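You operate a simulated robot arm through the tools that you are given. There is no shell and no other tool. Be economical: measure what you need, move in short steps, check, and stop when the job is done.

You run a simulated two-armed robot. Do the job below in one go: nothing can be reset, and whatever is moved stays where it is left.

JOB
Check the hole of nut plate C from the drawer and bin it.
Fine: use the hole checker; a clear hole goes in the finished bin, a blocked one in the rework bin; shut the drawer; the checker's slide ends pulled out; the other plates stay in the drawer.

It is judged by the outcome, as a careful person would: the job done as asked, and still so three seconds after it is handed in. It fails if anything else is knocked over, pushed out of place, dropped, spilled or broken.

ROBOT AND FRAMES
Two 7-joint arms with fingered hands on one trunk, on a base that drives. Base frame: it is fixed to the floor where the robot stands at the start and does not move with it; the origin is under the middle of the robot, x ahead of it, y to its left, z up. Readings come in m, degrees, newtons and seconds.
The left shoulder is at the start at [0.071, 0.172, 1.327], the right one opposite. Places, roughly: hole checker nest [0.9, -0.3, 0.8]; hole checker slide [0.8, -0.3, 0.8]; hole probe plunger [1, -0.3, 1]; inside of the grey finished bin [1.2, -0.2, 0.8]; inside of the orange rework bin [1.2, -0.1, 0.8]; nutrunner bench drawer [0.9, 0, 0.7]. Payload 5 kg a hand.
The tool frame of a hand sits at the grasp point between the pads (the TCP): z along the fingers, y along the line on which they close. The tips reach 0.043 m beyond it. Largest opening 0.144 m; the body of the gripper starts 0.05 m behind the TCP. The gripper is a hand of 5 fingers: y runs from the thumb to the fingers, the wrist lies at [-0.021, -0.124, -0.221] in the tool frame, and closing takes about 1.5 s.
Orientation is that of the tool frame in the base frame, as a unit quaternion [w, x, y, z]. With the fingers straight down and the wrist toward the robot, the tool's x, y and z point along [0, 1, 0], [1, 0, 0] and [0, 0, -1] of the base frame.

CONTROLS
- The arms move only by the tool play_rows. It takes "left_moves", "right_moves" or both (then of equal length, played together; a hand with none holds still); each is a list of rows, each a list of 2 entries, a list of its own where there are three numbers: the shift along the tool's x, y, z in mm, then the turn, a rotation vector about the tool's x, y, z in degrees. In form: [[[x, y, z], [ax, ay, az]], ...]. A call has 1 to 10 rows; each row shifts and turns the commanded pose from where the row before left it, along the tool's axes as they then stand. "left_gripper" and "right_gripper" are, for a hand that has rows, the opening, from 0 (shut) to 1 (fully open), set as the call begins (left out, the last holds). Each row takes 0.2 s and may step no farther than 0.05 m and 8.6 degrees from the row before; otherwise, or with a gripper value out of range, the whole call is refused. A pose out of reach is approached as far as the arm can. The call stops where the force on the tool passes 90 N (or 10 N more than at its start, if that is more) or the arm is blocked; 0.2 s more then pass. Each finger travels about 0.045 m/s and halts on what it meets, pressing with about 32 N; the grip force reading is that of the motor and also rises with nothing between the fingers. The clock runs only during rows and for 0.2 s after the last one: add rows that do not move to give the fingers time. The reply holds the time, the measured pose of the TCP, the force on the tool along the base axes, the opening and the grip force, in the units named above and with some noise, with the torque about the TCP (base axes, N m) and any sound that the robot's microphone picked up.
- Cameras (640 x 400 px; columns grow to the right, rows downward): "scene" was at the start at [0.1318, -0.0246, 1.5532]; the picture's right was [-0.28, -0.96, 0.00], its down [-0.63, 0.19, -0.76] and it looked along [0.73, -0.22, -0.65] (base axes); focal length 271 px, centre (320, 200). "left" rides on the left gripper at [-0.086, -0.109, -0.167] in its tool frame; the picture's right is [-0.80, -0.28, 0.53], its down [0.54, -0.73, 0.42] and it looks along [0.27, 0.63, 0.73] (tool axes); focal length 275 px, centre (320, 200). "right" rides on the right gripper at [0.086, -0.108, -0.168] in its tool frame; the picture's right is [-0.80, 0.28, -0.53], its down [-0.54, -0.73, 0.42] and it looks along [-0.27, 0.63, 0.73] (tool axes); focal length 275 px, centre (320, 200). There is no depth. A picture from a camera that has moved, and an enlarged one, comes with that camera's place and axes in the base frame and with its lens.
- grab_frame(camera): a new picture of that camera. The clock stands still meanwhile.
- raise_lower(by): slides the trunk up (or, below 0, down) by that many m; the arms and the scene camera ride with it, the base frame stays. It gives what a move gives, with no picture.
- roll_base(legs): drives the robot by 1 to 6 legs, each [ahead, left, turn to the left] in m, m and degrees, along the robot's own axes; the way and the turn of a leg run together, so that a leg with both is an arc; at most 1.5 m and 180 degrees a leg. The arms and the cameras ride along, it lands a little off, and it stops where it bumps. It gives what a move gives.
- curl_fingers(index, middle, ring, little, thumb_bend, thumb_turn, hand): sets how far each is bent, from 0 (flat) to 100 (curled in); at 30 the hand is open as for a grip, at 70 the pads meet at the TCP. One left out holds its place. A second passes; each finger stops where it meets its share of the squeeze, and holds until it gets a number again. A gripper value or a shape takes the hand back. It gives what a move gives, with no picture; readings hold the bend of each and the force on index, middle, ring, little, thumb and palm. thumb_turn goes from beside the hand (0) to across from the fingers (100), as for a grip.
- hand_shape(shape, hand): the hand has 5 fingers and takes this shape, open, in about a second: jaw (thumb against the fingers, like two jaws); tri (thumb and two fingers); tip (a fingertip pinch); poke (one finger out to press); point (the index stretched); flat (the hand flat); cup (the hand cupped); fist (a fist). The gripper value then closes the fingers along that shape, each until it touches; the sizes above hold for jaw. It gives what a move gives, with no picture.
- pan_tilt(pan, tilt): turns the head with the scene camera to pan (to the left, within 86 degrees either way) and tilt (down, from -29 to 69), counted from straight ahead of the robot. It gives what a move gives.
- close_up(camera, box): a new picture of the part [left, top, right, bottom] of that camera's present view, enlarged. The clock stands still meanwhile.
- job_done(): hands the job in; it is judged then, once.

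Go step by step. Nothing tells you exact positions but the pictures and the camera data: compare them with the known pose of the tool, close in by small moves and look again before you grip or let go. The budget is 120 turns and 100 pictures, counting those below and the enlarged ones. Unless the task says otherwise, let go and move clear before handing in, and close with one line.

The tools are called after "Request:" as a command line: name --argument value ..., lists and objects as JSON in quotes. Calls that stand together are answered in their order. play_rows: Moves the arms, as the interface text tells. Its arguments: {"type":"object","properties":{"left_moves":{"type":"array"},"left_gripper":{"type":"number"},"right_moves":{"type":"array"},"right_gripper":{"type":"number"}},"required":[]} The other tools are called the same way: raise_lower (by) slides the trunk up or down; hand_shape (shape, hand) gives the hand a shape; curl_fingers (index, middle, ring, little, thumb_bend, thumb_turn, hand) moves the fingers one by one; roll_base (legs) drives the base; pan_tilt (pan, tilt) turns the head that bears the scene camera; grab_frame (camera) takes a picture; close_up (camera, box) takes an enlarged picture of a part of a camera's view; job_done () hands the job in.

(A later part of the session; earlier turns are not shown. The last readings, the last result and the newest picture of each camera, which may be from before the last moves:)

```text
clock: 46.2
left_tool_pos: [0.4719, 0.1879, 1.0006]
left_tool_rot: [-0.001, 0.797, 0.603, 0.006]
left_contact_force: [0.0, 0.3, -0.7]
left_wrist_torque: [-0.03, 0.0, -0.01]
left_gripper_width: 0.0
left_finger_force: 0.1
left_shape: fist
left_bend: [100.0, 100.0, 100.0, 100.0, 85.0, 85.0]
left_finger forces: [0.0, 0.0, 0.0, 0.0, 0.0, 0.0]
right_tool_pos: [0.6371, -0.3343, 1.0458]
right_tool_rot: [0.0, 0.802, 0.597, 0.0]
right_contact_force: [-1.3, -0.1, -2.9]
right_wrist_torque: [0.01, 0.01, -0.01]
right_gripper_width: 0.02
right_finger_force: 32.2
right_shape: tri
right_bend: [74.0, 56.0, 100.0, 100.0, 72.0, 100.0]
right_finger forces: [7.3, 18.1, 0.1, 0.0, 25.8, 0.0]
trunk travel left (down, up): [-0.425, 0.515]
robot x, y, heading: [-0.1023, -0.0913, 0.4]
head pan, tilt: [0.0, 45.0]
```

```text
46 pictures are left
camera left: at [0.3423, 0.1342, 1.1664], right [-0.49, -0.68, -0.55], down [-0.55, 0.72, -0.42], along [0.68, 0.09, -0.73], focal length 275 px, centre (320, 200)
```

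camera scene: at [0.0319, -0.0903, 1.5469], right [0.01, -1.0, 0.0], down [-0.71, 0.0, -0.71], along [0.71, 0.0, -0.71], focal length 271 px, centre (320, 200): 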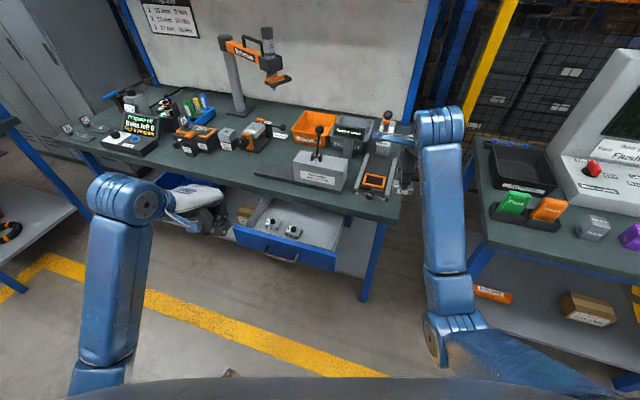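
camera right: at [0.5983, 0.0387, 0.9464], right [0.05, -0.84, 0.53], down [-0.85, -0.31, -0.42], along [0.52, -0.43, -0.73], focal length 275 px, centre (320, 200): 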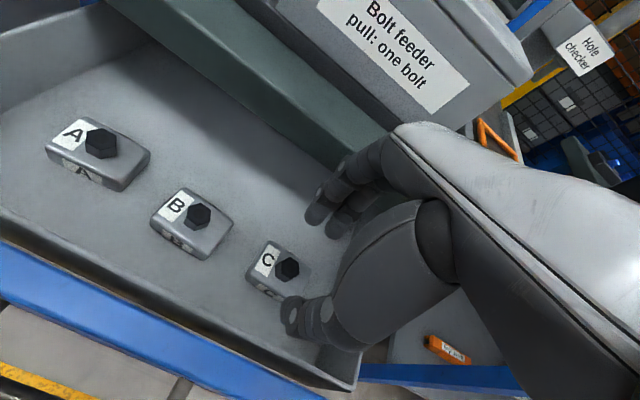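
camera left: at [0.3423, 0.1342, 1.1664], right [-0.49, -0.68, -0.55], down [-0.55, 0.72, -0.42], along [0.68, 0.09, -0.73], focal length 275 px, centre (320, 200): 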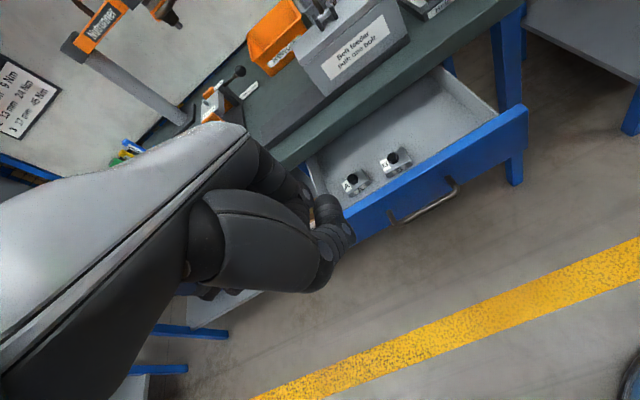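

Handle bar is now at about [0.575, 0.052, 0.706]. I'll bring the left fist down in front of it.

Request:
play_rows --left_moves '[[[-17, 7, 37], [0, 0, 0]], [[-17, 7, 37], [0, 0, 0]], [[-17, 7, 37], [0, 0, 0]], [[-17, 7, 37], [0, 0, 0]], [[-17, 7, 37], [0, 0, 0]], [[-17, 7, 37], [0, 0, 0]], [[0, 0, 0], [0, 0, 0]]]'

Request:
grab_frame --camera "left"

Request:
close_up --camera "scene" --box '[180, 160, 380, 300]'

```text
clock: 47.9
left_tool_pos: [0.4883, 0.0803, 0.7766]
left_tool_rot: [-0.001, 0.797, 0.603, 0.007]
left_contact_force: [-0.5, 0.5, 0.1]
left_wrist_torque: [-0.02, 0.0, 0.0]
left_gripper_width: 0.0
left_finger_force: 0.1
left_shape: fist
left_bend: [100.0, 100.0, 100.0, 100.0, 85.0, 85.0]
left_finger forces: [0.0, 0.1, 0.1, 0.0, 0.1, 0.1]
right_tool_pos: [0.6375, -0.3323, 1.0453]
right_tool_rot: [0.0, 0.802, 0.597, 0.0]
right_contact_force: [-0.2, -0.2, -2.5]
right_wrist_torque: [0.01, 0.03, 0.01]
right_gripper_width: 0.02
right_finger_force: 31.6
right_shape: tri
right_bend: [74.0, 56.0, 100.0, 100.0, 72.0, 100.0]
right_finger forces: [7.4, 18.1, 0.1, 0.0, 25.8, 0.0]
trunk travel left (down, up): [-0.425, 0.515]
robot x, y, heading: [-0.0974, -0.0933, 0.2]
head pan, tilt: [0.0, 45.0]
```

```text
45 pictures are left
camera left: at [0.3583, 0.0258, 0.9417], right [-0.49, -0.68, -0.55], down [-0.55, 0.72, -0.42], along [0.68, 0.09, -0.72], focal length 275 px, centre (320, 200)
```

left: 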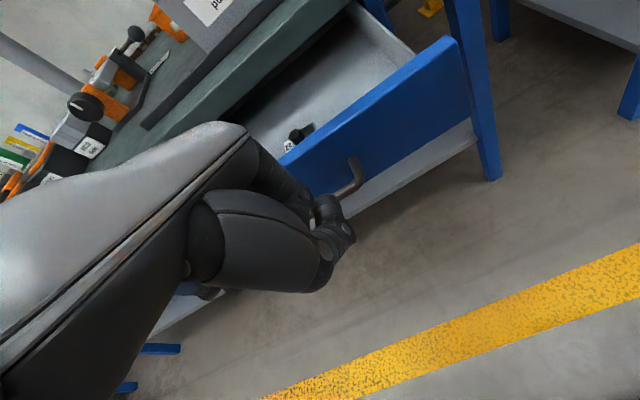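

```text
2.86 times, centred on (280, 230) of scene
camera zoom: at [0.0315, -0.0901, 1.5469], right [0.01, -1.0, 0.0], down [-0.71, 0.0, -0.71], along [0.71, 0.0, -0.71], focal length 775 px, centre (434, 114)
```

zoom: 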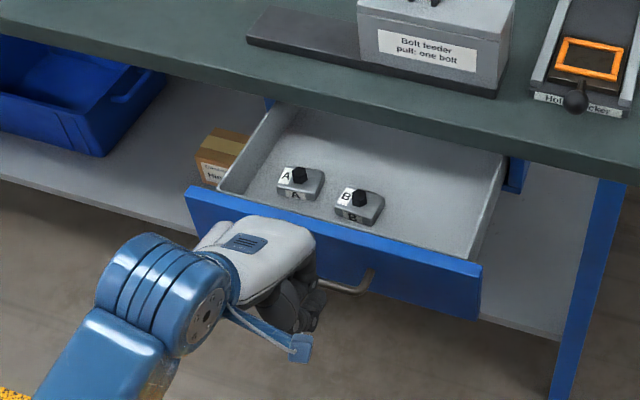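

The fist is short and bulky; a closed beak of fingers will push on the bar more cleanly. I'll back up slightly and reshape.

Request:
play_rows --left_moves '[[[0, -25, 0], [0, 0, 0]]]'

Request:
curl_fingers --hand "left" --index 74 --middle 74 --ring 74 --little 74 --thumb_bend 68 --thumb_turn 98

Request:
play_rows --left_moves '[[[0, 0, 25], [0, 0, 0]], [[0, 0, 20], [0, 0, 0]], [[0, 0, 0], [0, 0, 0]]]'

Request:
grab_frame --camera "left"

Request:
close_up --camera "scene" --box '[180, 160, 380, 300]'

```text
clock: 48.2
left_tool_pos: [0.4643, 0.0859, 0.778]
left_tool_rot: [-0.001, 0.798, 0.603, 0.007]
left_contact_force: [-0.6, 0.1, 1.3]
left_wrist_torque: [-0.04, -0.01, 0.0]
left_gripper_width: 0.0002
left_finger_force: 0.0
left_shape: fist
left_bend: [100.0, 100.0, 100.0, 100.0, 85.0, 85.0]
left_finger forces: [0.0, 0.1, 0.0, 0.0, 0.1, 0.0]
right_tool_pos: [0.6358, -0.3342, 1.0473]
right_tool_rot: [0.0, 0.802, 0.597, -0.001]
right_contact_force: [-0.6, 0.3, -3.5]
right_wrist_torque: [0.0, -0.01, 0.0]
right_gripper_width: 0.0199
right_finger_force: 31.8
right_shape: tri
right_bend: [74.0, 56.0, 100.0, 100.0, 72.0, 100.0]
right_finger forces: [7.4, 18.0, 0.1, 0.0, 25.8, 0.0]
trunk travel left (down, up): [-0.425, 0.515]
robot x, y, heading: [-0.0994, -0.0911, 0.2]
head pan, tilt: [0.0, 45.0]
```

```text
clock: 49.2
left_tool_pos: [0.4651, 0.0856, 0.7772]
left_tool_rot: [-0.002, 0.798, 0.603, 0.006]
left_contact_force: [-0.1, 0.8, 0.0]
left_wrist_torque: [0.0, 0.02, 0.02]
left_gripper_width: 0.0518
left_finger_force: 0.1
left_shape: fingers
left_bend: [92.0, 74.0, 74.0, 74.0, 67.0, 100.0]
left_finger forces: [0.0, 0.0, 0.1, 0.0, 0.1, 0.0]
right_tool_pos: [0.6365, -0.333, 1.0454]
right_tool_rot: [-0.001, 0.802, 0.597, 0.0]
right_contact_force: [0.3, 0.2, -3.2]
right_wrist_torque: [0.02, 0.03, -0.02]
right_gripper_width: 0.0201
right_finger_force: 32.4
right_shape: tri
right_bend: [74.0, 56.0, 100.0, 100.0, 72.0, 100.0]
right_finger forces: [7.4, 18.1, 0.0, 0.0, 25.9, 0.1]
trunk travel left (down, up): [-0.425, 0.515]
robot x, y, heading: [-0.0969, -0.0881, 0.4]
head pan, tilt: [0.0, 45.0]
```

```text
clock: 50.0
left_tool_pos: [0.4633, 0.0871, 0.7342]
left_tool_rot: [-0.001, 0.797, 0.603, 0.007]
left_contact_force: [0.8, -0.3, -0.2]
left_wrist_torque: [-0.02, -0.01, 0.01]
left_gripper_width: 0.052
left_finger_force: 0.0
left_shape: fingers
left_bend: [92.0, 74.0, 74.0, 74.0, 66.0, 100.0]
left_finger forces: [0.1, 0.0, 0.0, 0.1, 0.0, 0.0]
right_tool_pos: [0.6374, -0.3347, 1.0469]
right_tool_rot: [0.0, 0.803, 0.597, 0.0]
right_contact_force: [-0.6, 0.9, -2.5]
right_wrist_torque: [0.04, 0.01, 0.0]
right_gripper_width: 0.0202
right_finger_force: 32.2
right_shape: tri
right_bend: [74.0, 56.0, 100.0, 100.0, 72.0, 100.0]
right_finger forces: [7.4, 18.1, 0.0, 0.1, 25.8, 0.1]
trunk travel left (down, up): [-0.425, 0.515]
robot x, y, heading: [-0.0994, -0.09, 0.3]
head pan, tilt: [0.0, 45.0]
```

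```text
43 pictures are left
camera left: at [0.3333, 0.033, 0.899], right [-0.49, -0.68, -0.55], down [-0.55, 0.72, -0.42], along [0.68, 0.09, -0.72], focal length 275 px, centre (320, 200)
```

left: 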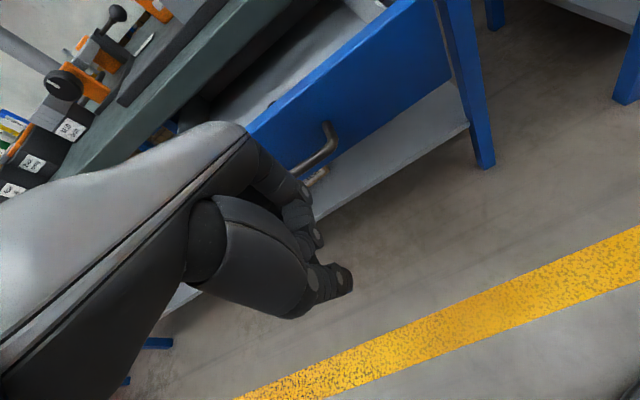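

```text
2.86 times, centred on (280, 230) of scene
camera zoom: at [0.0318, -0.0905, 1.5469], right [0.01, -1.0, 0.0], down [-0.71, 0.0, -0.71], along [0.71, 0.0, -0.71], focal length 775 px, centre (434, 114)
```

zoom: 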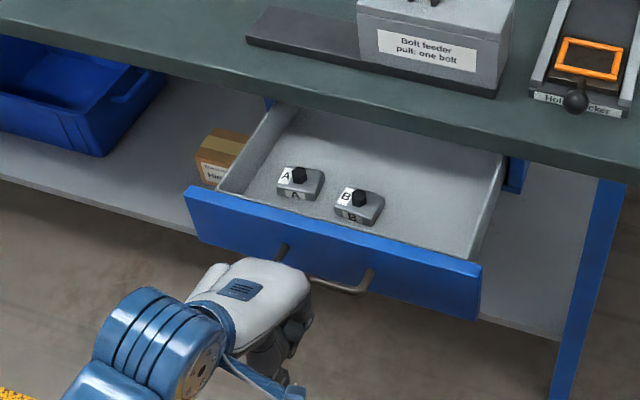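

I'll lower so that the finger knuckles meet the bar, centre on it, and advance slowly.

Request:
play_rows --left_moves '[[[-12, 0, 25], [0, 0, 0]], [[-13, 0, 25], [0, 0, 0]], [[0, 15, 0], [0, 0, 0]], [[0, 15, 0], [0, 0, 0]], [[0, 15, 0], [0, 0, 0]], [[0, 15, 0], [0, 0, 0]], [[0, 0, 0], [0, 0, 0]]]'

Request:
close_up --camera "scene" --box '[180, 160, 380, 300]'

```text
clock: 51.6
left_tool_pos: [0.5142, 0.0475, 0.684]
left_tool_rot: [-0.002, 0.797, 0.604, 0.006]
left_contact_force: [0.7, 0.0, -0.2]
left_wrist_torque: [0.02, -0.02, 0.0]
left_gripper_width: 0.0517
left_finger_force: 0.1
left_shape: fingers
left_bend: [92.0, 74.0, 74.0, 74.0, 66.0, 100.0]
left_finger forces: [0.0, 0.1, 0.0, 0.0, 0.1, 0.0]
right_tool_pos: [0.6369, -0.3331, 1.045]
right_tool_rot: [0.0, 0.802, 0.597, 0.001]
right_contact_force: [-0.3, -1.0, -3.3]
right_wrist_torque: [0.01, 0.02, -0.06]
right_gripper_width: 0.02
right_finger_force: 32.3
right_shape: tri
right_bend: [74.0, 56.0, 100.0, 100.0, 72.0, 100.0]
right_finger forces: [7.3, 18.1, 0.1, 0.0, 25.8, 0.0]
trunk travel left (down, up): [-0.425, 0.515]
robot x, y, heading: [-0.101, -0.0882, 0.5]
head pan, tilt: [0.0, 45.0]
```

```text
2.86 times, centred on (280, 230) of scene
camera zoom: at [0.0314, -0.0904, 1.5469], right [0.01, -1.0, 0.0], down [-0.71, 0.0, -0.71], along [0.71, 0.0, -0.71], focal length 775 px, centre (434, 114)
```

zoom: 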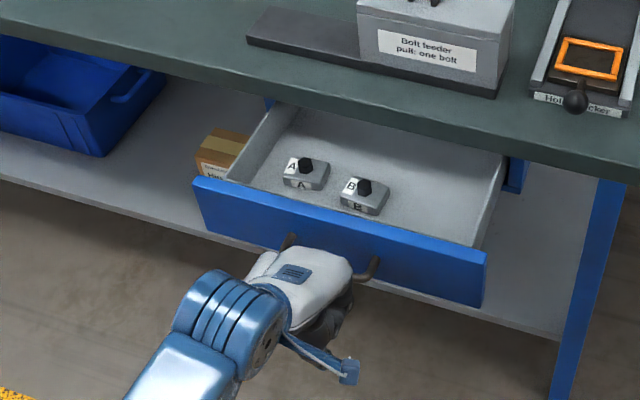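

The drawer is moving in smoothly. I'll continue pushing.

Request:
play_rows --left_moves '[[[0, 18, 0], [0, 0, 0]], [[0, 18, 0], [0, 0, 0]], [[0, 18, 0], [0, 0, 0]], [[0, 18, 0], [0, 0, 0]], [[0, 18, 0], [0, 0, 0]], [[0, 18, 0], [0, 0, 0]], [[0, 18, 0], [0, 0, 0]], [[0, 18, 0], [0, 0, 0]], [[0, 0, 0], [0, 0, 0]]]'

Request:
close_up --camera "scene" --box '[180, 140, 380, 280]'

```text
clock: 53.6
left_tool_pos: [0.6531, 0.0078, 0.6833]
left_tool_rot: [-0.001, 0.797, 0.604, 0.007]
left_contact_force: [-0.4, 0.5, -0.3]
left_wrist_torque: [0.04, -0.02, -0.03]
left_gripper_width: 0.0519
left_finger_force: 0.0
left_shape: fingers
left_bend: [92.0, 74.0, 74.0, 74.0, 66.0, 100.0]
left_finger forces: [0.1, 0.0, 0.1, 0.0, 0.0, 0.0]
right_tool_pos: [0.6377, -0.3336, 1.0452]
right_tool_rot: [-0.001, 0.803, 0.596, 0.0]
right_contact_force: [0.8, 0.4, -2.6]
right_wrist_torque: [-0.01, 0.01, 0.0]
right_gripper_width: 0.0199
right_finger_force: 31.9
right_shape: tri
right_bend: [74.0, 56.0, 100.0, 100.0, 72.0, 100.0]
right_finger forces: [7.3, 18.1, 0.0, 0.0, 25.8, 0.0]
trunk travel left (down, up): [-0.425, 0.515]
robot x, y, heading: [-0.1024, -0.0941, 0.2]
head pan, tilt: [0.0, 45.0]
```

```text
2.86 times, centred on (280, 210) of scene
camera zoom: at [0.0316, -0.0903, 1.5469], right [0.01, -1.0, 0.0], down [-0.71, 0.0, -0.71], along [0.71, 0.0, -0.71], focal length 775 px, centre (434, 171)
```

zoom: 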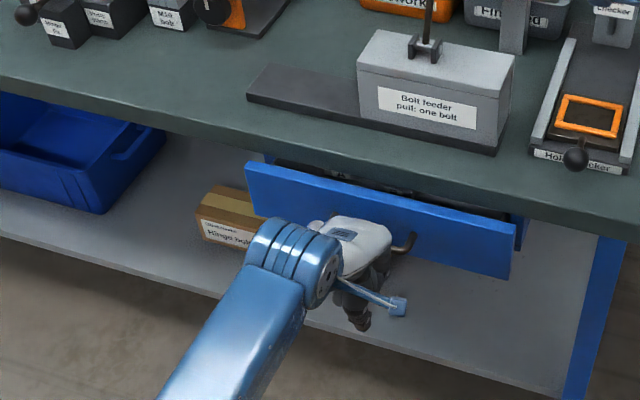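

Nearly shut, about 4 cm remain. I'll push the rest in smaller steps.

Request:
play_rows --left_moves '[[[0, 12, 0], [0, 0, 0]], [[0, 12, 0], [0, 0, 0]], [[0, 10, 0], [0, 0, 0]], [[0, 8, 0], [0, 0, 0]], [[0, 6, 0], [0, 0, 0]], [[0, 6, 0], [0, 0, 0]], [[0, 0, 0], [0, 0, 0]]]'

Request:
close_up --camera "scene" --box '[180, 140, 380, 280]'

```text
clock: 55.2
left_tool_pos: [0.7026, -0.0052, 0.683]
left_tool_rot: [-0.002, 0.797, 0.603, 0.006]
left_contact_force: [-25.1, 8.6, 7.5]
left_wrist_torque: [-0.16, -0.94, 0.51]
left_gripper_width: 0.0518
left_finger_force: 13.5
left_shape: fingers
left_bend: [92.0, 74.0, 74.0, 74.0, 66.0, 100.0]
left_finger forces: [0.0, 25.5, 0.9, 0.1, 0.1, 0.0]
right_tool_pos: [0.635, -0.3328, 1.0465]
right_tool_rot: [0.001, 0.802, 0.597, 0.001]
right_contact_force: [-0.5, 0.2, -3.1]
right_wrist_torque: [0.02, 0.0, 0.0]
right_gripper_width: 0.0196
right_finger_force: 32.4
right_shape: tri
right_bend: [74.0, 56.0, 100.0, 100.0, 72.0, 100.0]
right_finger forces: [7.4, 18.3, 0.1, 0.1, 25.8, 0.1]
trunk travel left (down, up): [-0.425, 0.515]
robot x, y, heading: [-0.1011, -0.0914, 0.5]
head pan, tilt: [0.0, 45.0]
```

```text
2.86 times, centred on (280, 210) of scene
camera zoom: at [0.0284, -0.0896, 1.5472], right [0.01, -1.0, 0.0], down [-0.71, 0.0, -0.71], along [0.71, 0.0, -0.71], focal length 775 px, centre (434, 171)
```

zoom: 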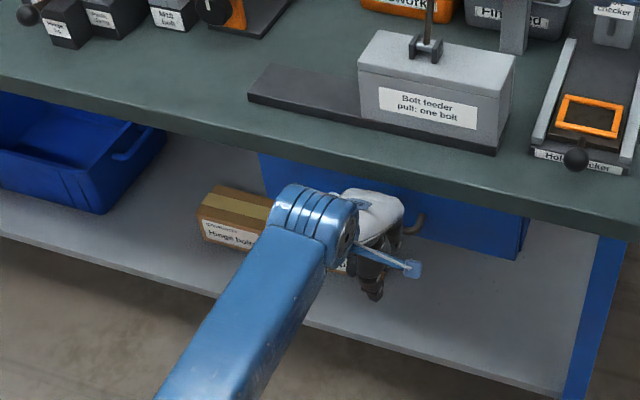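

The pushing force rose, so the drawer has met its stop. I'll withdraw the left hand back and up and check.

Request:
play_rows --left_moves '[[[0, -40, 0], [0, 0, 0]], [[0, -40, 0], [0, 0, 0]], [[0, -45, 0], [0, 0, 0]], [[0, -30, -35], [0, 0, 0]], [[20, 0, -42], [0, 0, 0]], [[20, 0, -42], [0, 0, 0]], [[20, 0, -42], [0, 0, 0]], [[20, 0, -42], [0, 0, 0]], [[0, 0, 0], [0, 0, 0]]]'

Request:
close_up --camera "scene" --box '[180, 120, 420, 280]'

```text
clock: 57.2
left_tool_pos: [0.5741, 0.1107, 0.8875]
left_tool_rot: [-0.001, 0.798, 0.603, 0.006]
left_contact_force: [0.0, -0.1, 0.5]
left_wrist_torque: [0.04, -0.02, -0.02]
left_gripper_width: 0.0515
left_finger_force: 0.0
left_shape: fingers
left_bend: [92.0, 74.0, 74.0, 74.0, 66.0, 100.0]
left_finger forces: [0.0, 0.1, 0.0, 0.1, 0.0, 0.0]
right_tool_pos: [0.6382, -0.3339, 1.0449]
right_tool_rot: [0.0, 0.802, 0.597, 0.0]
right_contact_force: [-0.5, 0.2, -3.8]
right_wrist_torque: [0.04, -0.01, -0.01]
right_gripper_width: 0.0197
right_finger_force: 32.0
right_shape: tri
right_bend: [74.0, 56.0, 100.0, 100.0, 72.0, 100.0]
right_finger forces: [7.2, 18.2, 0.0, 0.0, 25.7, 0.0]
trunk travel left (down, up): [-0.425, 0.515]
robot x, y, heading: [-0.1008, -0.0923, 0.2]
head pan, tilt: [0.0, 45.0]
```

```text
2.50 times, centred on (300, 200) of scene
camera zoom: at [0.0317, -0.091, 1.5469], right [0.01, -1.0, 0.0], down [-0.71, 0.0, -0.71], along [0.71, 0.0, -0.71], focal length 678 px, centre (370, 200)
```

zoom: 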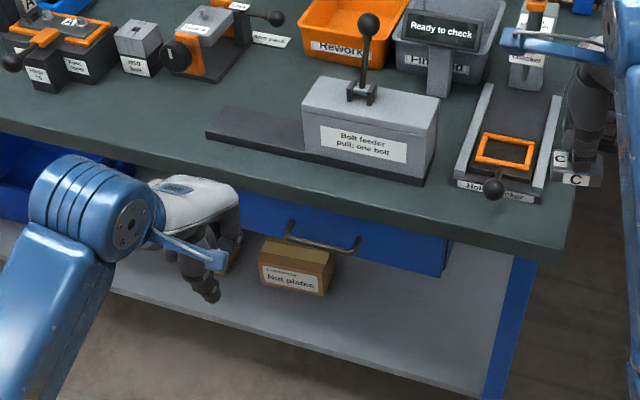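

Drawer is shut (handle back at its original place). Now I'll lift the left hand out of the way and drive forward so the right arm reaches the nest.

Request:
play_rows --left_moves '[[[25, -5, -42], [0, 0, 0]], [[25, -5, -42], [0, 0, 0]], [[25, -5, -42], [0, 0, 0]], [[25, -5, -42], [0, 0, 0]], [[0, 0, 0], [0, 0, 0]]]'

Request:
roll_base --legs '[[0.15, 0.05, 0]]'

Request:
grab_frame --camera "right"

Request:
grab_frame --camera "scene"

```text
clock: 58.5
left_tool_pos: [0.5811, 0.2089, 1.0565]
left_tool_rot: [-0.001, 0.797, 0.603, 0.006]
left_contact_force: [-0.2, -0.2, 0.8]
left_wrist_torque: [0.02, 0.01, 0.0]
left_gripper_width: 0.0515
left_finger_force: 0.1
left_shape: fingers
left_bend: [92.0, 74.0, 74.0, 74.0, 66.0, 100.0]
left_finger forces: [0.0, 0.0, 0.1, 0.0, 0.1, 0.0]
right_tool_pos: [0.6384, -0.3339, 1.0458]
right_tool_rot: [-0.001, 0.802, 0.597, -0.001]
right_contact_force: [0.5, -0.4, -3.1]
right_wrist_torque: [0.02, -0.01, -0.01]
right_gripper_width: 0.0202
right_finger_force: 31.8
right_shape: tri
right_bend: [74.0, 56.0, 100.0, 100.0, 72.0, 100.0]
right_finger forces: [7.2, 18.2, 0.0, 0.0, 25.7, 0.0]
trunk travel left (down, up): [-0.425, 0.515]
robot x, y, heading: [-0.1012, -0.092, 0.8]
head pan, tilt: [0.0, 45.0]
```

```text
clock: 59.9
left_tool_pos: [0.7338, 0.2599, 1.0566]
left_tool_rot: [-0.001, 0.798, 0.602, 0.008]
left_contact_force: [-0.3, 0.4, -0.4]
left_wrist_torque: [-0.01, -0.01, -0.03]
left_gripper_width: 0.0515
left_finger_force: 0.1
left_shape: fingers
left_bend: [92.0, 74.0, 74.0, 74.0, 66.0, 100.0]
left_finger forces: [0.0, 0.0, 0.1, 0.0, 0.0, 0.1]
right_tool_pos: [0.7887, -0.284, 1.0458]
right_tool_rot: [0.0, 0.802, 0.597, 0.001]
right_contact_force: [0.0, 0.2, -4.2]
right_wrist_torque: [0.03, -0.02, 0.01]
right_gripper_width: 0.0199
right_finger_force: 31.7
right_shape: tri
right_bend: [74.0, 56.0, 100.0, 100.0, 72.0, 100.0]
right_finger forces: [7.4, 18.1, 0.0, 0.0, 25.7, 0.1]
trunk travel left (down, up): [-0.425, 0.515]
robot x, y, heading: [0.0515, -0.0399, 0.2]
head pan, tilt: [0.0, 45.0]
```

```text
37 pictures are left
camera right: at [0.709, -0.1702, 1.213], right [0.04, -0.84, 0.53], down [-0.85, -0.31, -0.42], along [0.52, -0.44, -0.73], focal length 275 px, centre (320, 200)
```

right: 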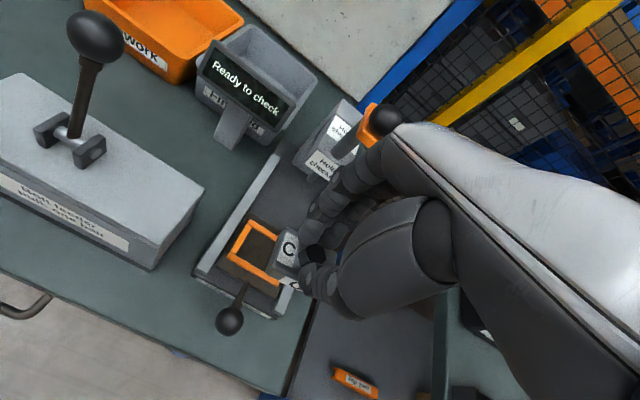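

```text
36 pictures are left
camera scene: at [0.1835, -0.0403, 1.5471], right [0.0, -1.0, 0.0], down [-0.71, 0.0, -0.71], along [0.71, 0.0, -0.71], focal length 271 px, centre (320, 200)
```

scene: 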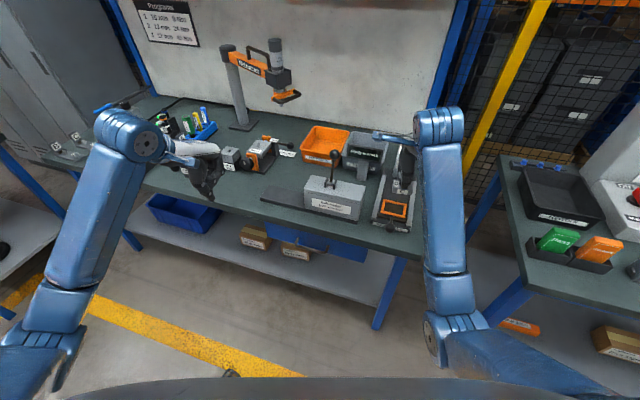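

I'll zoom on the nest from both cameras to pin down its centre.

Request:
close_up --camera "scene" --box '[360, 150, 440, 240]'

Request:
close_up --camera "right" --box '[190, 190, 350, 340]'

```text
4.44 times, centred on (400, 195) of scene
camera zoom: at [0.1835, -0.0403, 1.5471], right [0.0, -1.0, 0.0], down [-0.71, 0.0, -0.71], along [0.71, 0.0, -0.71], focal length 1205 px, centre (-36, 222)
```

zoom: 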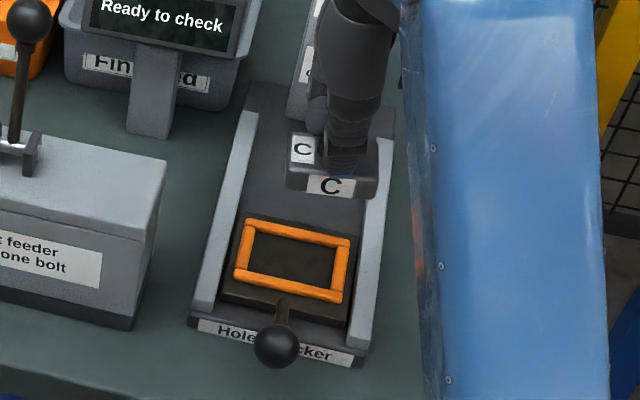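

```text
2.67 times, centred on (270, 265) of right
camera zoom: at [0.709, -0.1702, 1.213], right [0.04, -0.84, 0.53], down [-0.85, -0.31, -0.42], along [0.52, -0.44, -0.73], focal length 734 px, centre (453, 27)
```

zoom: 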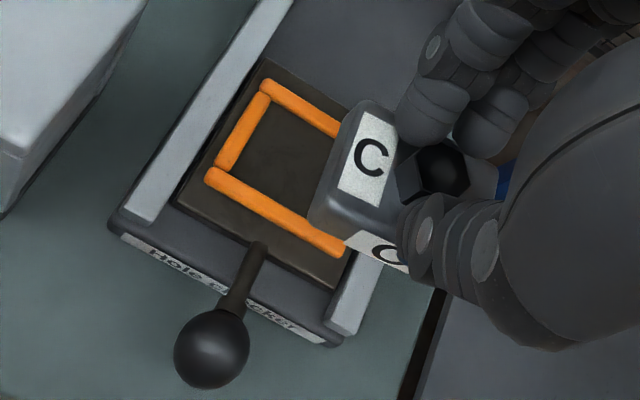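

Nest centre is about [0.854, -0.3065] with frame top z≈0.833, turned 17° like the plate. I'll move above it and descend partway.

Request:
play_rows --right_moves '[[[0, 22, 0], [0, 0, 0]], [[0, 22, 0], [0, 0, 0]], [[0, 22, 0], [0, 0, 0]], [[0, 1, 35], [0, 0, 0]], [[0, 0, 35], [0, 0, 0]], [[0, 0, 35], [0, 0, 0]], [[0, 0, 0], [0, 0, 0]]]'

Request:
close_up --camera "scene" --box '[360, 150, 440, 240]'

Request:
close_up --camera "right" --box '[200, 160, 380, 340]'

```text
clock: 61.5
left_tool_pos: [0.7331, 0.2595, 1.0571]
left_tool_rot: [-0.001, 0.798, 0.603, 0.007]
left_contact_force: [-0.5, -0.4, 0.1]
left_wrist_torque: [-0.04, -0.04, 0.0]
left_gripper_width: 0.0516
left_finger_force: 0.1
left_shape: fingers
left_bend: [92.0, 74.0, 74.0, 74.0, 66.0, 100.0]
left_finger forces: [0.0, 0.1, 0.1, 0.0, 0.1, 0.0]
right_tool_pos: [0.8533, -0.3017, 0.9415]
right_tool_rot: [0.0, 0.803, 0.597, 0.0]
right_contact_force: [-0.5, -0.4, -2.7]
right_wrist_torque: [-0.01, 0.04, -0.04]
right_gripper_width: 0.0175
right_finger_force: 31.8
right_shape: tri
right_bend: [75.0, 57.0, 100.0, 100.0, 71.0, 100.0]
right_finger forces: [8.7, 16.8, 0.1, 0.0, 24.2, 0.1]
trunk travel left (down, up): [-0.425, 0.515]
robot x, y, heading: [0.0517, -0.0418, 0.5]
head pan, tilt: [0.0, 45.0]
```

```text
4.44 times, centred on (400, 195) of scene
camera zoom: at [0.1828, -0.0394, 1.5471], right [0.01, -1.0, 0.0], down [-0.71, 0.0, -0.71], along [0.71, 0.0, -0.71], focal length 1205 px, centre (-36, 222)
```

zoom: 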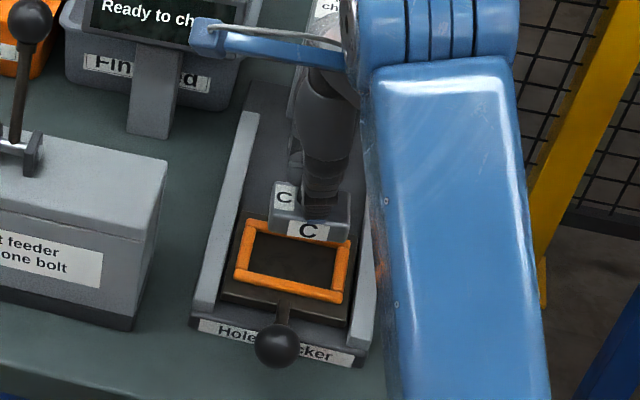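

```text
2.22 times, centred on (290, 250) of right
camera zoom: at [0.7721, -0.1882, 1.1081], right [0.04, -0.84, 0.53], down [-0.85, -0.31, -0.42], along [0.52, -0.44, -0.73], focal length 612 px, centre (387, 89)
```

zoom: 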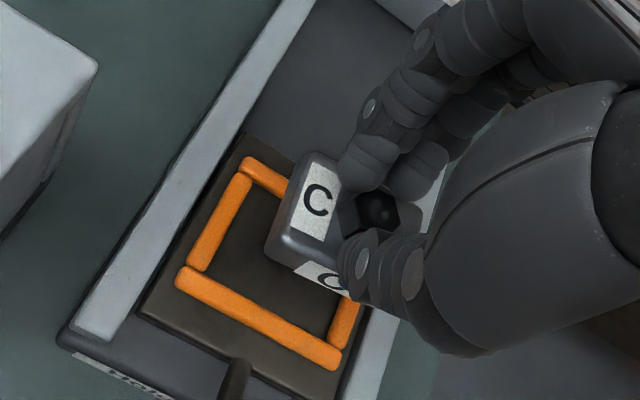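

Triangulating the plate's corner against the nest's suggests about 4 mm more forward. I'll shift and lower until the plate is just above the frame, then compare directly.

Request:
play_rows --right_moves '[[[0, 4, 15], [0, 0, 0]], [[0, 0, 13], [0, 0, 0]], [[0, 0, 8], [0, 0, 0]], [[0, 0, 0], [0, 0, 0]]]'

Request:
close_up --camera "scene" --box '[370, 175, 430, 235]'

Request:
close_up --camera "right" --box '[230, 180, 370, 320]'

```text
clock: 62.5
left_tool_pos: [0.7351, 0.2589, 1.0565]
left_tool_rot: [-0.001, 0.798, 0.603, 0.006]
left_contact_force: [0.0, 0.4, -0.3]
left_wrist_torque: [0.02, 0.02, 0.0]
left_gripper_width: 0.0516
left_finger_force: 0.0
left_shape: fingers
left_bend: [92.0, 74.0, 74.0, 74.0, 66.0, 100.0]
left_finger forces: [0.1, 0.0, 0.1, 0.0, 0.1, 0.0]
right_tool_pos: [0.8572, -0.3021, 0.9041]
right_tool_rot: [0.0, 0.803, 0.597, -0.001]
right_contact_force: [0.0, -0.1, -3.1]
right_wrist_torque: [-0.01, 0.02, -0.02]
right_gripper_width: 0.0178
right_finger_force: 32.2
right_shape: tri
right_bend: [75.0, 57.0, 100.0, 100.0, 71.0, 100.0]
right_finger forces: [8.5, 16.8, 0.1, 0.1, 24.3, 0.0]
trunk travel left (down, up): [-0.425, 0.515]
robot x, y, heading: [0.0521, -0.0425, 0.3]
head pan, tilt: [0.0, 45.0]
```

```text
6.67 times, centred on (400, 205) of scene
camera zoom: at [0.1843, -0.04, 1.5469], right [0.01, -1.0, 0.0], down [-0.71, 0.0, -0.71], along [0.71, 0.0, -0.71], focal length 1808 px, centre (-213, 167)
```

zoom: 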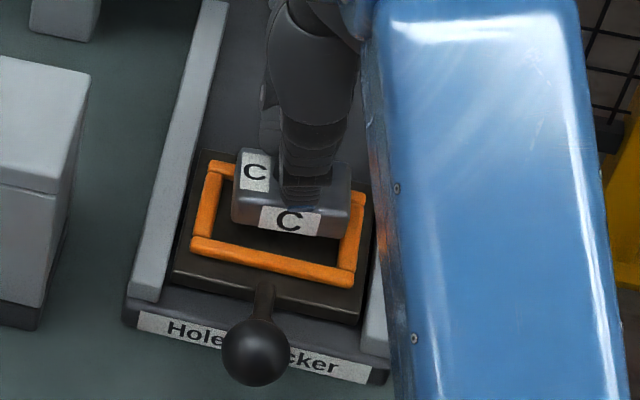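

```text
2.86 times, centred on (300, 250) of right
camera zoom: at [0.7778, -0.19, 1.071], right [0.04, -0.84, 0.53], down [-0.85, -0.31, -0.42], along [0.52, -0.44, -0.73], focal length 786 px, centre (377, 57)
```

zoom: 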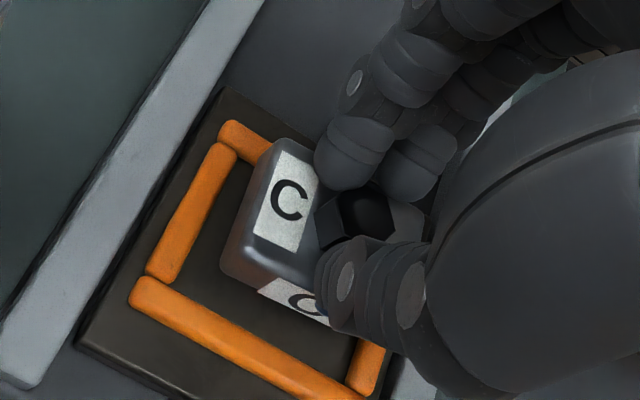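

The plate sits about 4 mm too far right in the nest opening; front-back looks fine. I'll shift left 4 mm and lower 14 mm.

Request:
play_rows --right_moves '[[[4, -1, 0], [0, 0, 0]], [[0, 0, 7], [0, 0, 0]], [[0, 0, 7], [0, 0, 0]], [[0, 0, 0], [0, 0, 0]]]'

Request:
close_up --camera "scene" --box '[370, 175, 430, 235]'

Request:
close_up --camera "right" --box '[230, 180, 370, 320]'

```text
clock: 63.5
left_tool_pos: [0.7299, 0.26, 1.0599]
left_tool_rot: [0.0, 0.799, 0.602, 0.007]
left_contact_force: [0.9, -0.4, 0.5]
left_wrist_torque: [-0.01, 0.03, 0.0]
left_gripper_width: 0.0516
left_finger_force: 0.1
left_shape: fingers
left_bend: [92.0, 74.0, 74.0, 74.0, 66.0, 100.0]
left_finger forces: [0.0, 0.0, 0.0, 0.0, 0.0, 0.0]
right_tool_pos: [0.856, -0.2995, 0.8964]
right_tool_rot: [0.004, 0.802, 0.597, 0.004]
right_contact_force: [2.9, -1.7, 39.4]
right_wrist_torque: [-0.68, -1.05, 0.09]
right_gripper_width: 0.0218
right_finger_force: 32.0
right_shape: tri
right_bend: [75.0, 54.0, 100.0, 100.0, 71.0, 100.0]
right_finger forces: [12.7, 47.4, 0.0, 0.0, 30.7, 0.0]
trunk travel left (down, up): [-0.425, 0.515]
robot x, y, heading: [0.0534, -0.0392, 0.1]
head pan, tilt: [0.0, 45.0]
```

```text
6.67 times, centred on (400, 205) of scene
camera zoom: at [0.1796, -0.0384, 1.5479], right [0.01, -1.0, 0.0], down [-0.71, 0.0, -0.71], along [0.71, 0.0, -0.71], focal length 1808 px, centre (-213, 167)
```

zoom: 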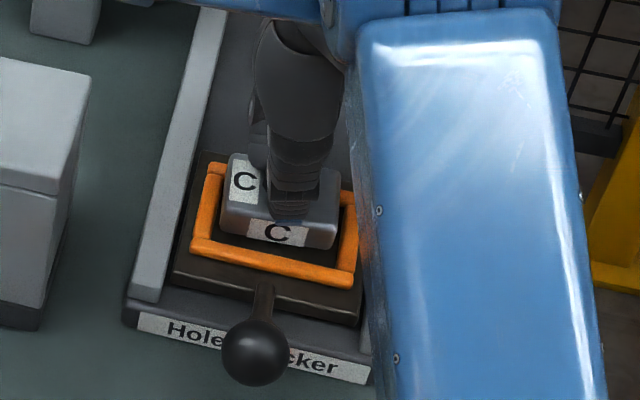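

```text
2.86 times, centred on (300, 250) of right
camera zoom: at [0.7741, -0.1849, 1.0629], right [0.04, -0.84, 0.54], down [-0.85, -0.31, -0.43], along [0.53, -0.44, -0.73], focal length 786 px, centre (377, 57)
```

zoom: 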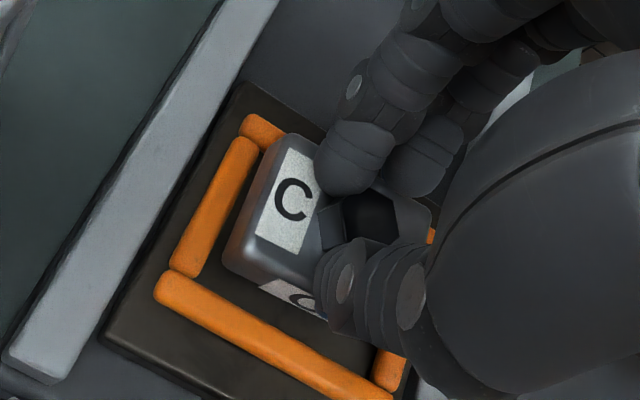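

It touched something near the rear edge (torque points about 30 mm ahead of the grip), so the plate rides the rear bar. I'll lift 8 mm, move back 3 mm and lower again.

Request:
play_rows --right_moves '[[[0, 0, -10], [0, 0, 0]], [[0, -3, 0], [0, 0, 0]], [[0, 0, 5], [0, 0, 0]], [[0, 0, 4], [0, 0, 0]], [[0, 0, 0], [0, 0, 0]]]'

Request:
close_up --camera "right" --box '[230, 180, 370, 320]'

```text
clock: 64.7
left_tool_pos: [0.7315, 0.2603, 1.059]
left_tool_rot: [0.0, 0.798, 0.603, 0.008]
left_contact_force: [-0.2, 0.5, 1.0]
left_wrist_torque: [0.02, 0.0, -0.02]
left_gripper_width: 0.0517
left_finger_force: 0.0
left_shape: fingers
left_bend: [92.0, 74.0, 74.0, 74.0, 66.0, 100.0]
left_finger forces: [0.0, 0.0, 0.0, 0.0, 0.1, 0.1]
right_tool_pos: [0.8529, -0.2976, 0.8953]
right_tool_rot: [0.003, 0.803, 0.596, 0.003]
right_contact_force: [5.0, -0.5, 39.9]
right_wrist_torque: [-0.74, -1.39, 0.12]
right_gripper_width: 0.0227
right_finger_force: 32.0
right_shape: tri
right_bend: [75.0, 53.0, 100.0, 100.0, 72.0, 100.0]
right_finger forces: [12.6, 52.4, 0.0, 0.1, 31.7, 0.0]
trunk travel left (down, up): [-0.425, 0.515]
robot x, y, heading: [0.054, -0.0392, 0.1]
head pan, tilt: [0.0, 45.0]
```

```text
2.86 times, centred on (300, 250) of right
camera zoom: at [0.7717, -0.1841, 1.063], right [0.04, -0.84, 0.54], down [-0.85, -0.31, -0.43], along [0.53, -0.44, -0.73], focal length 786 px, centre (377, 57)
```

zoom: 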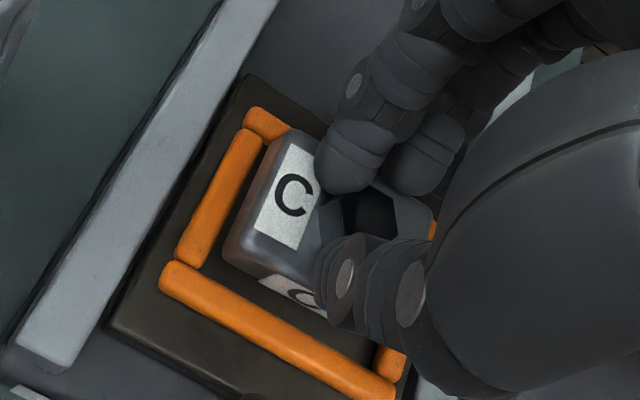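

The contact point stayed fixed at the rear bar while the hand moved, and the middle finger carries the load: its tip is standing on the rear bar, not the plate. I'll raise a bit and swing the middle finger clear, holding with thumb and index.

Request:
play_rows --right_moves '[[[0, 0, -8], [0, 0, 0]], [[0, 0, 0], [0, 0, 0]]]'

Request:
curl_fingers --hand "right" --middle 36

Request:
close_up --camera "right" --box '[230, 160, 390, 320]'

Request:
close_up --camera "scene" --box '[370, 175, 430, 235]'

```text
clock: 65.3
left_tool_pos: [0.733, 0.2597, 1.0574]
left_tool_rot: [-0.001, 0.798, 0.602, 0.007]
left_contact_force: [0.6, 0.3, 0.1]
left_wrist_torque: [-0.01, 0.0, 0.03]
left_gripper_width: 0.0517
left_finger_force: 0.0
left_shape: fingers
left_bend: [92.0, 74.0, 74.0, 74.0, 66.0, 100.0]
left_finger forces: [0.0, 0.0, 0.1, 0.0, 0.0, 0.0]
right_tool_pos: [0.853, -0.299, 0.8978]
right_tool_rot: [-0.001, 0.802, 0.597, -0.001]
right_contact_force: [3.8, 1.2, 13.7]
right_wrist_torque: [-0.28, -0.64, 0.14]
right_gripper_width: 0.0218
right_finger_force: 32.0
right_shape: tri
right_bend: [75.0, 54.0, 100.0, 100.0, 72.0, 100.0]
right_finger forces: [9.4, 32.4, 0.0, 0.0, 25.6, 0.0]
trunk travel left (down, up): [-0.425, 0.515]
robot x, y, heading: [0.0534, -0.0399, -0.1]
head pan, tilt: [0.0, 45.0]
```

```text
clock: 66.3
left_tool_pos: [0.7334, 0.2599, 1.0548]
left_tool_rot: [-0.002, 0.798, 0.602, 0.006]
left_contact_force: [0.6, -0.8, -0.3]
left_wrist_torque: [0.01, 0.01, -0.04]
left_gripper_width: 0.0513
left_finger_force: 0.0
left_shape: fingers
left_bend: [92.0, 74.0, 74.0, 74.0, 66.0, 100.0]
left_finger forces: [0.1, 0.1, 0.0, 0.0, 0.1, 0.1]
right_tool_pos: [0.8545, -0.2983, 0.899]
right_tool_rot: [-0.001, 0.802, 0.597, -0.001]
right_contact_force: [-0.2, 3.3, -2.4]
right_wrist_torque: [0.1, 0.01, -0.04]
right_gripper_width: 0.0052
right_finger_force: 12.2
right_shape: fingers
right_bend: [74.0, 36.0, 100.0, 100.0, 77.0, 100.0]
right_finger forces: [10.2, 0.0, 0.0, 0.1, 14.3, 0.1]
trunk travel left (down, up): [-0.425, 0.515]
robot x, y, heading: [0.0513, -0.0405, 0.1]
head pan, tilt: [0.0, 45.0]
```

```text
2.50 times, centred on (310, 240) of right
camera zoom: at [0.7742, -0.185, 1.0658], right [0.04, -0.84, 0.53], down [-0.85, -0.31, -0.42], along [0.52, -0.44, -0.73], focal length 688 px, centre (345, 100)
```

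zoom: 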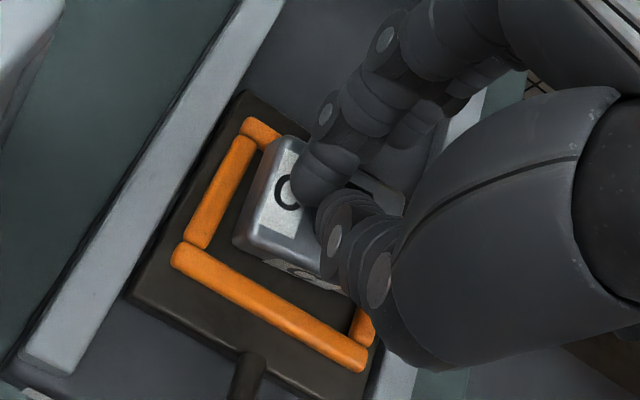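

```text
6.67 times, centred on (400, 205) of scene
camera zoom: at [0.1843, -0.0396, 1.5468], right [0.01, -1.0, 0.0], down [-0.71, 0.0, -0.71], along [0.71, 0.0, -0.71], focal length 1808 px, centre (-213, 167)
```

zoom: 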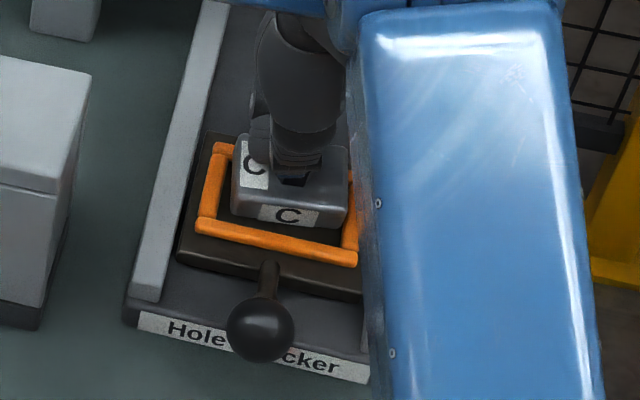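

The carriage slid in by about 15 mm with the plate moving along, and thumb plus index still hold it. The plate still lies over the nest opening, so I'll nudge 2 mm left and lower gently.

Request:
play_rows --right_moves '[[[2, 0, 3], [0, 0, 0]], [[0, 0, 4], [0, 0, 0]], [[0, 0, 4], [0, 0, 0]], [[0, 0, 0], [0, 0, 0]]]'

Request:
close_up --camera "right" --box '[230, 160, 390, 320]'

Request:
close_up --camera "scene" --box '[370, 175, 430, 235]'

```text
clock: 67.3
left_tool_pos: [0.7326, 0.2593, 1.057]
left_tool_rot: [-0.001, 0.798, 0.602, 0.006]
left_contact_force: [0.2, 0.1, 0.8]
left_wrist_torque: [-0.02, 0.0, 0.01]
left_gripper_width: 0.0513
left_finger_force: 0.0
left_shape: fingers
left_bend: [92.0, 74.0, 74.0, 74.0, 66.0, 100.0]
left_finger forces: [0.1, 0.0, 0.1, 0.1, 0.0, 0.0]
right_tool_pos: [0.8547, -0.2969, 0.8912]
right_tool_rot: [0.002, 0.802, 0.597, 0.001]
right_contact_force: [-0.1, 0.4, 17.8]
right_wrist_torque: [-0.06, -0.38, -0.01]
right_gripper_width: 0.0033
right_finger_force: 10.0
right_shape: fingers
right_bend: [75.0, 36.0, 100.0, 100.0, 80.0, 100.0]
right_finger forces: [0.1, 0.0, 0.0, 0.1, 19.2, 0.1]
trunk travel left (down, up): [-0.425, 0.515]
robot x, y, heading: [0.0539, -0.04, 0.6]
head pan, tilt: [0.0, 45.0]
```

```text
2.50 times, centred on (310, 240) of right
camera zoom: at [0.7736, -0.1833, 1.0583], right [0.04, -0.84, 0.54], down [-0.85, -0.31, -0.43], along [0.53, -0.44, -0.73], focal length 688 px, centre (345, 100)
```

zoom: 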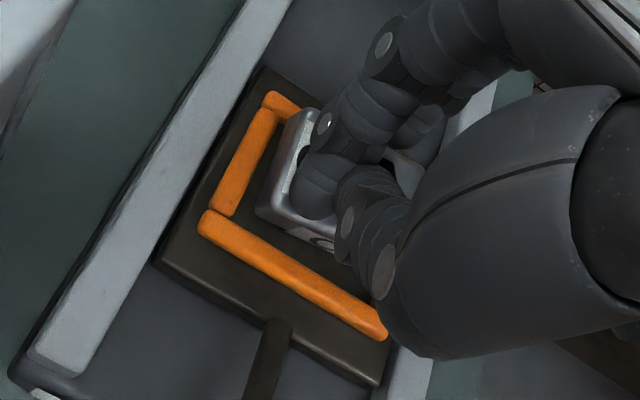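

```text
6.67 times, centred on (400, 205) of scene
camera zoom: at [0.1819, -0.0392, 1.5473], right [0.0, -1.0, 0.0], down [-0.71, 0.0, -0.71], along [0.71, 0.0, -0.71], focal length 1808 px, centre (-213, 167)
```

zoom: 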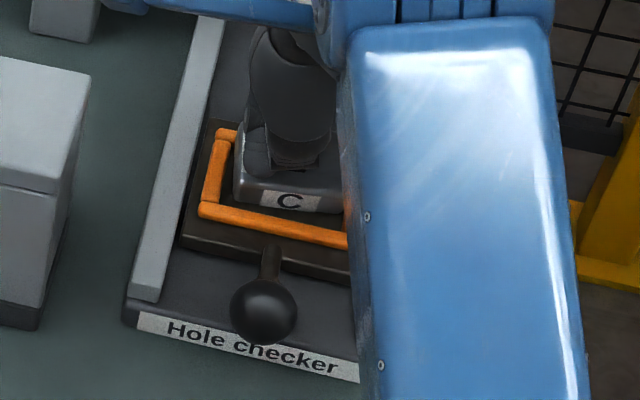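

The plate appears to be down inside the frame. I'll open index and thumb, then lift straight up and look.

Request:
play_rows --right_moves '[[[0, 0, -4], [0, 0, 0]]]'

Request:
curl_fingers --hand "right" --index 50 --thumb_bend 50

Request:
play_rows --right_moves '[[[0, 0, -10], [0, 0, 0]], [[0, 0, -30], [0, 0, 0]], [[0, -10, -40], [0, 0, 0]], [[0, -30, -30], [0, 0, 0]], [[0, 0, 0], [0, 0, 0]]]'

Request:
close_up --camera "right" --box '[200, 140, 380, 320]'

Request:
close_up --camera "scene" --box '[330, 110, 450, 240]'

```text
clock: 67.7
left_tool_pos: [0.7333, 0.2596, 1.0565]
left_tool_rot: [-0.001, 0.798, 0.603, 0.007]
left_contact_force: [0.2, -0.8, 0.0]
left_wrist_torque: [0.03, -0.02, -0.02]
left_gripper_width: 0.0516
left_finger_force: 0.1
left_shape: fingers
left_bend: [92.0, 74.0, 74.0, 74.0, 66.0, 100.0]
left_finger forces: [0.1, 0.0, 0.0, 0.0, 0.0, 0.1]
right_tool_pos: [0.8548, -0.2967, 0.8931]
right_tool_rot: [-0.001, 0.802, 0.597, -0.002]
right_contact_force: [0.7, 0.0, 5.3]
right_wrist_torque: [-0.04, -0.13, 0.04]
right_gripper_width: 0.0029
right_finger_force: 0.0
right_shape: fingers
right_bend: [75.0, 36.0, 100.0, 100.0, 80.0, 100.0]
right_finger forces: [0.1, 0.1, 0.0, 0.0, 0.1, 0.0]
trunk travel left (down, up): [-0.425, 0.515]
robot x, y, heading: [0.054, -0.0397, 0.3]
head pan, tilt: [0.0, 45.0]
```

```text
clock: 68.7
left_tool_pos: [0.7319, 0.2588, 1.0586]
left_tool_rot: [-0.001, 0.798, 0.602, 0.007]
left_contact_force: [0.3, 0.1, 0.4]
left_wrist_torque: [-0.04, 0.02, 0.03]
left_gripper_width: 0.0518
left_finger_force: 0.0
left_shape: fingers
left_bend: [92.0, 74.0, 74.0, 74.0, 66.0, 100.0]
left_finger forces: [0.0, 0.1, 0.0, 0.0, 0.0, 0.0]
right_tool_pos: [0.8545, -0.2972, 0.8955]
right_tool_rot: [0.002, 0.802, 0.598, 0.001]
right_contact_force: [1.0, 2.2, 27.7]
right_wrist_torque: [0.28, -0.63, 0.2]
right_gripper_width: 0.0497
right_finger_force: 16.4
right_shape: fingers
right_bend: [58.0, 34.0, 100.0, 100.0, 54.0, 100.0]
right_finger forces: [25.2, 3.2, 0.0, 0.0, 4.9, 0.1]
trunk travel left (down, up): [-0.425, 0.515]
robot x, y, heading: [0.0509, -0.0398, 0.2]
head pan, tilt: [0.0, 45.0]
```

```text
clock: 69.9
left_tool_pos: [0.734, 0.2582, 1.0567]
left_tool_rot: [-0.001, 0.798, 0.602, 0.007]
left_contact_force: [-0.2, 0.4, -0.8]
left_wrist_torque: [0.01, 0.0, -0.02]
left_gripper_width: 0.0516
left_finger_force: 0.1
left_shape: fingers
left_bend: [92.0, 74.0, 74.0, 74.0, 66.0, 100.0]
left_finger forces: [0.0, 0.0, 0.1, 0.0, 0.1, 0.0]
right_tool_pos: [0.8153, -0.2883, 1.0027]
right_tool_rot: [0.0, 0.802, 0.597, -0.001]
right_contact_force: [0.3, -0.8, 0.2]
right_wrist_torque: [0.01, 0.05, 0.0]
right_gripper_width: 0.078
right_finger_force: 0.1
right_shape: fingers
right_bend: [50.0, 36.0, 100.0, 100.0, 50.0, 100.0]
right_finger forces: [0.0, 0.0, 0.1, 0.0, 0.0, 0.0]
trunk travel left (down, up): [-0.425, 0.515]
robot x, y, heading: [0.0526, -0.0429, 0.3]
head pan, tilt: [0.0, 45.0]
```

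```text
2.22 times, centred on (290, 230) of right
camera zoom: at [0.7356, -0.1737, 1.1697], right [0.04, -0.84, 0.53], down [-0.85, -0.31, -0.42], along [0.52, -0.44, -0.73], focal length 612 px, centre (387, 133)
```

zoom: 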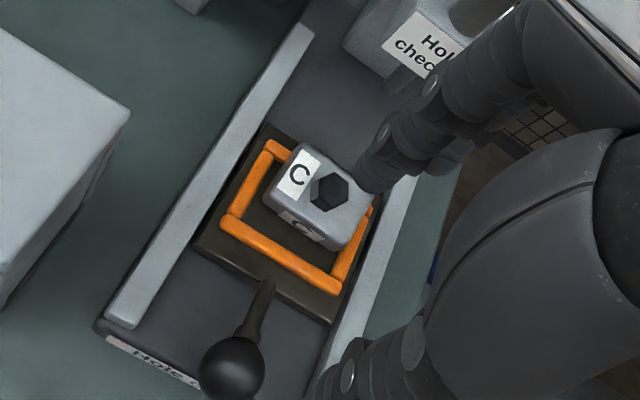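

```text
3.08 times, centred on (390, 175) of scene
camera zoom: at [0.1848, -0.0403, 1.5468], right [0.0, -1.0, 0.0], down [-0.71, 0.0, -0.71], along [0.71, 0.0, -0.71], focal length 834 px, centre (105, 277)
```

zoom: 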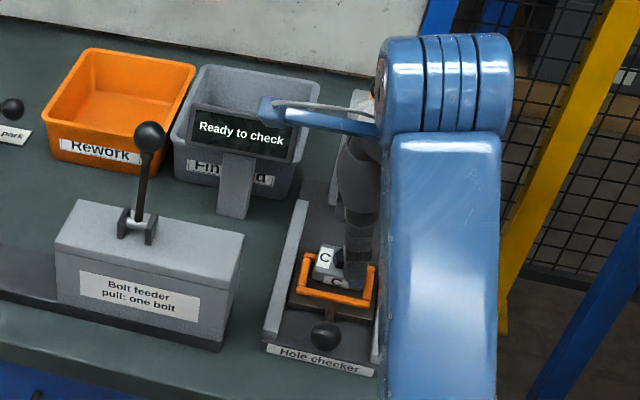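

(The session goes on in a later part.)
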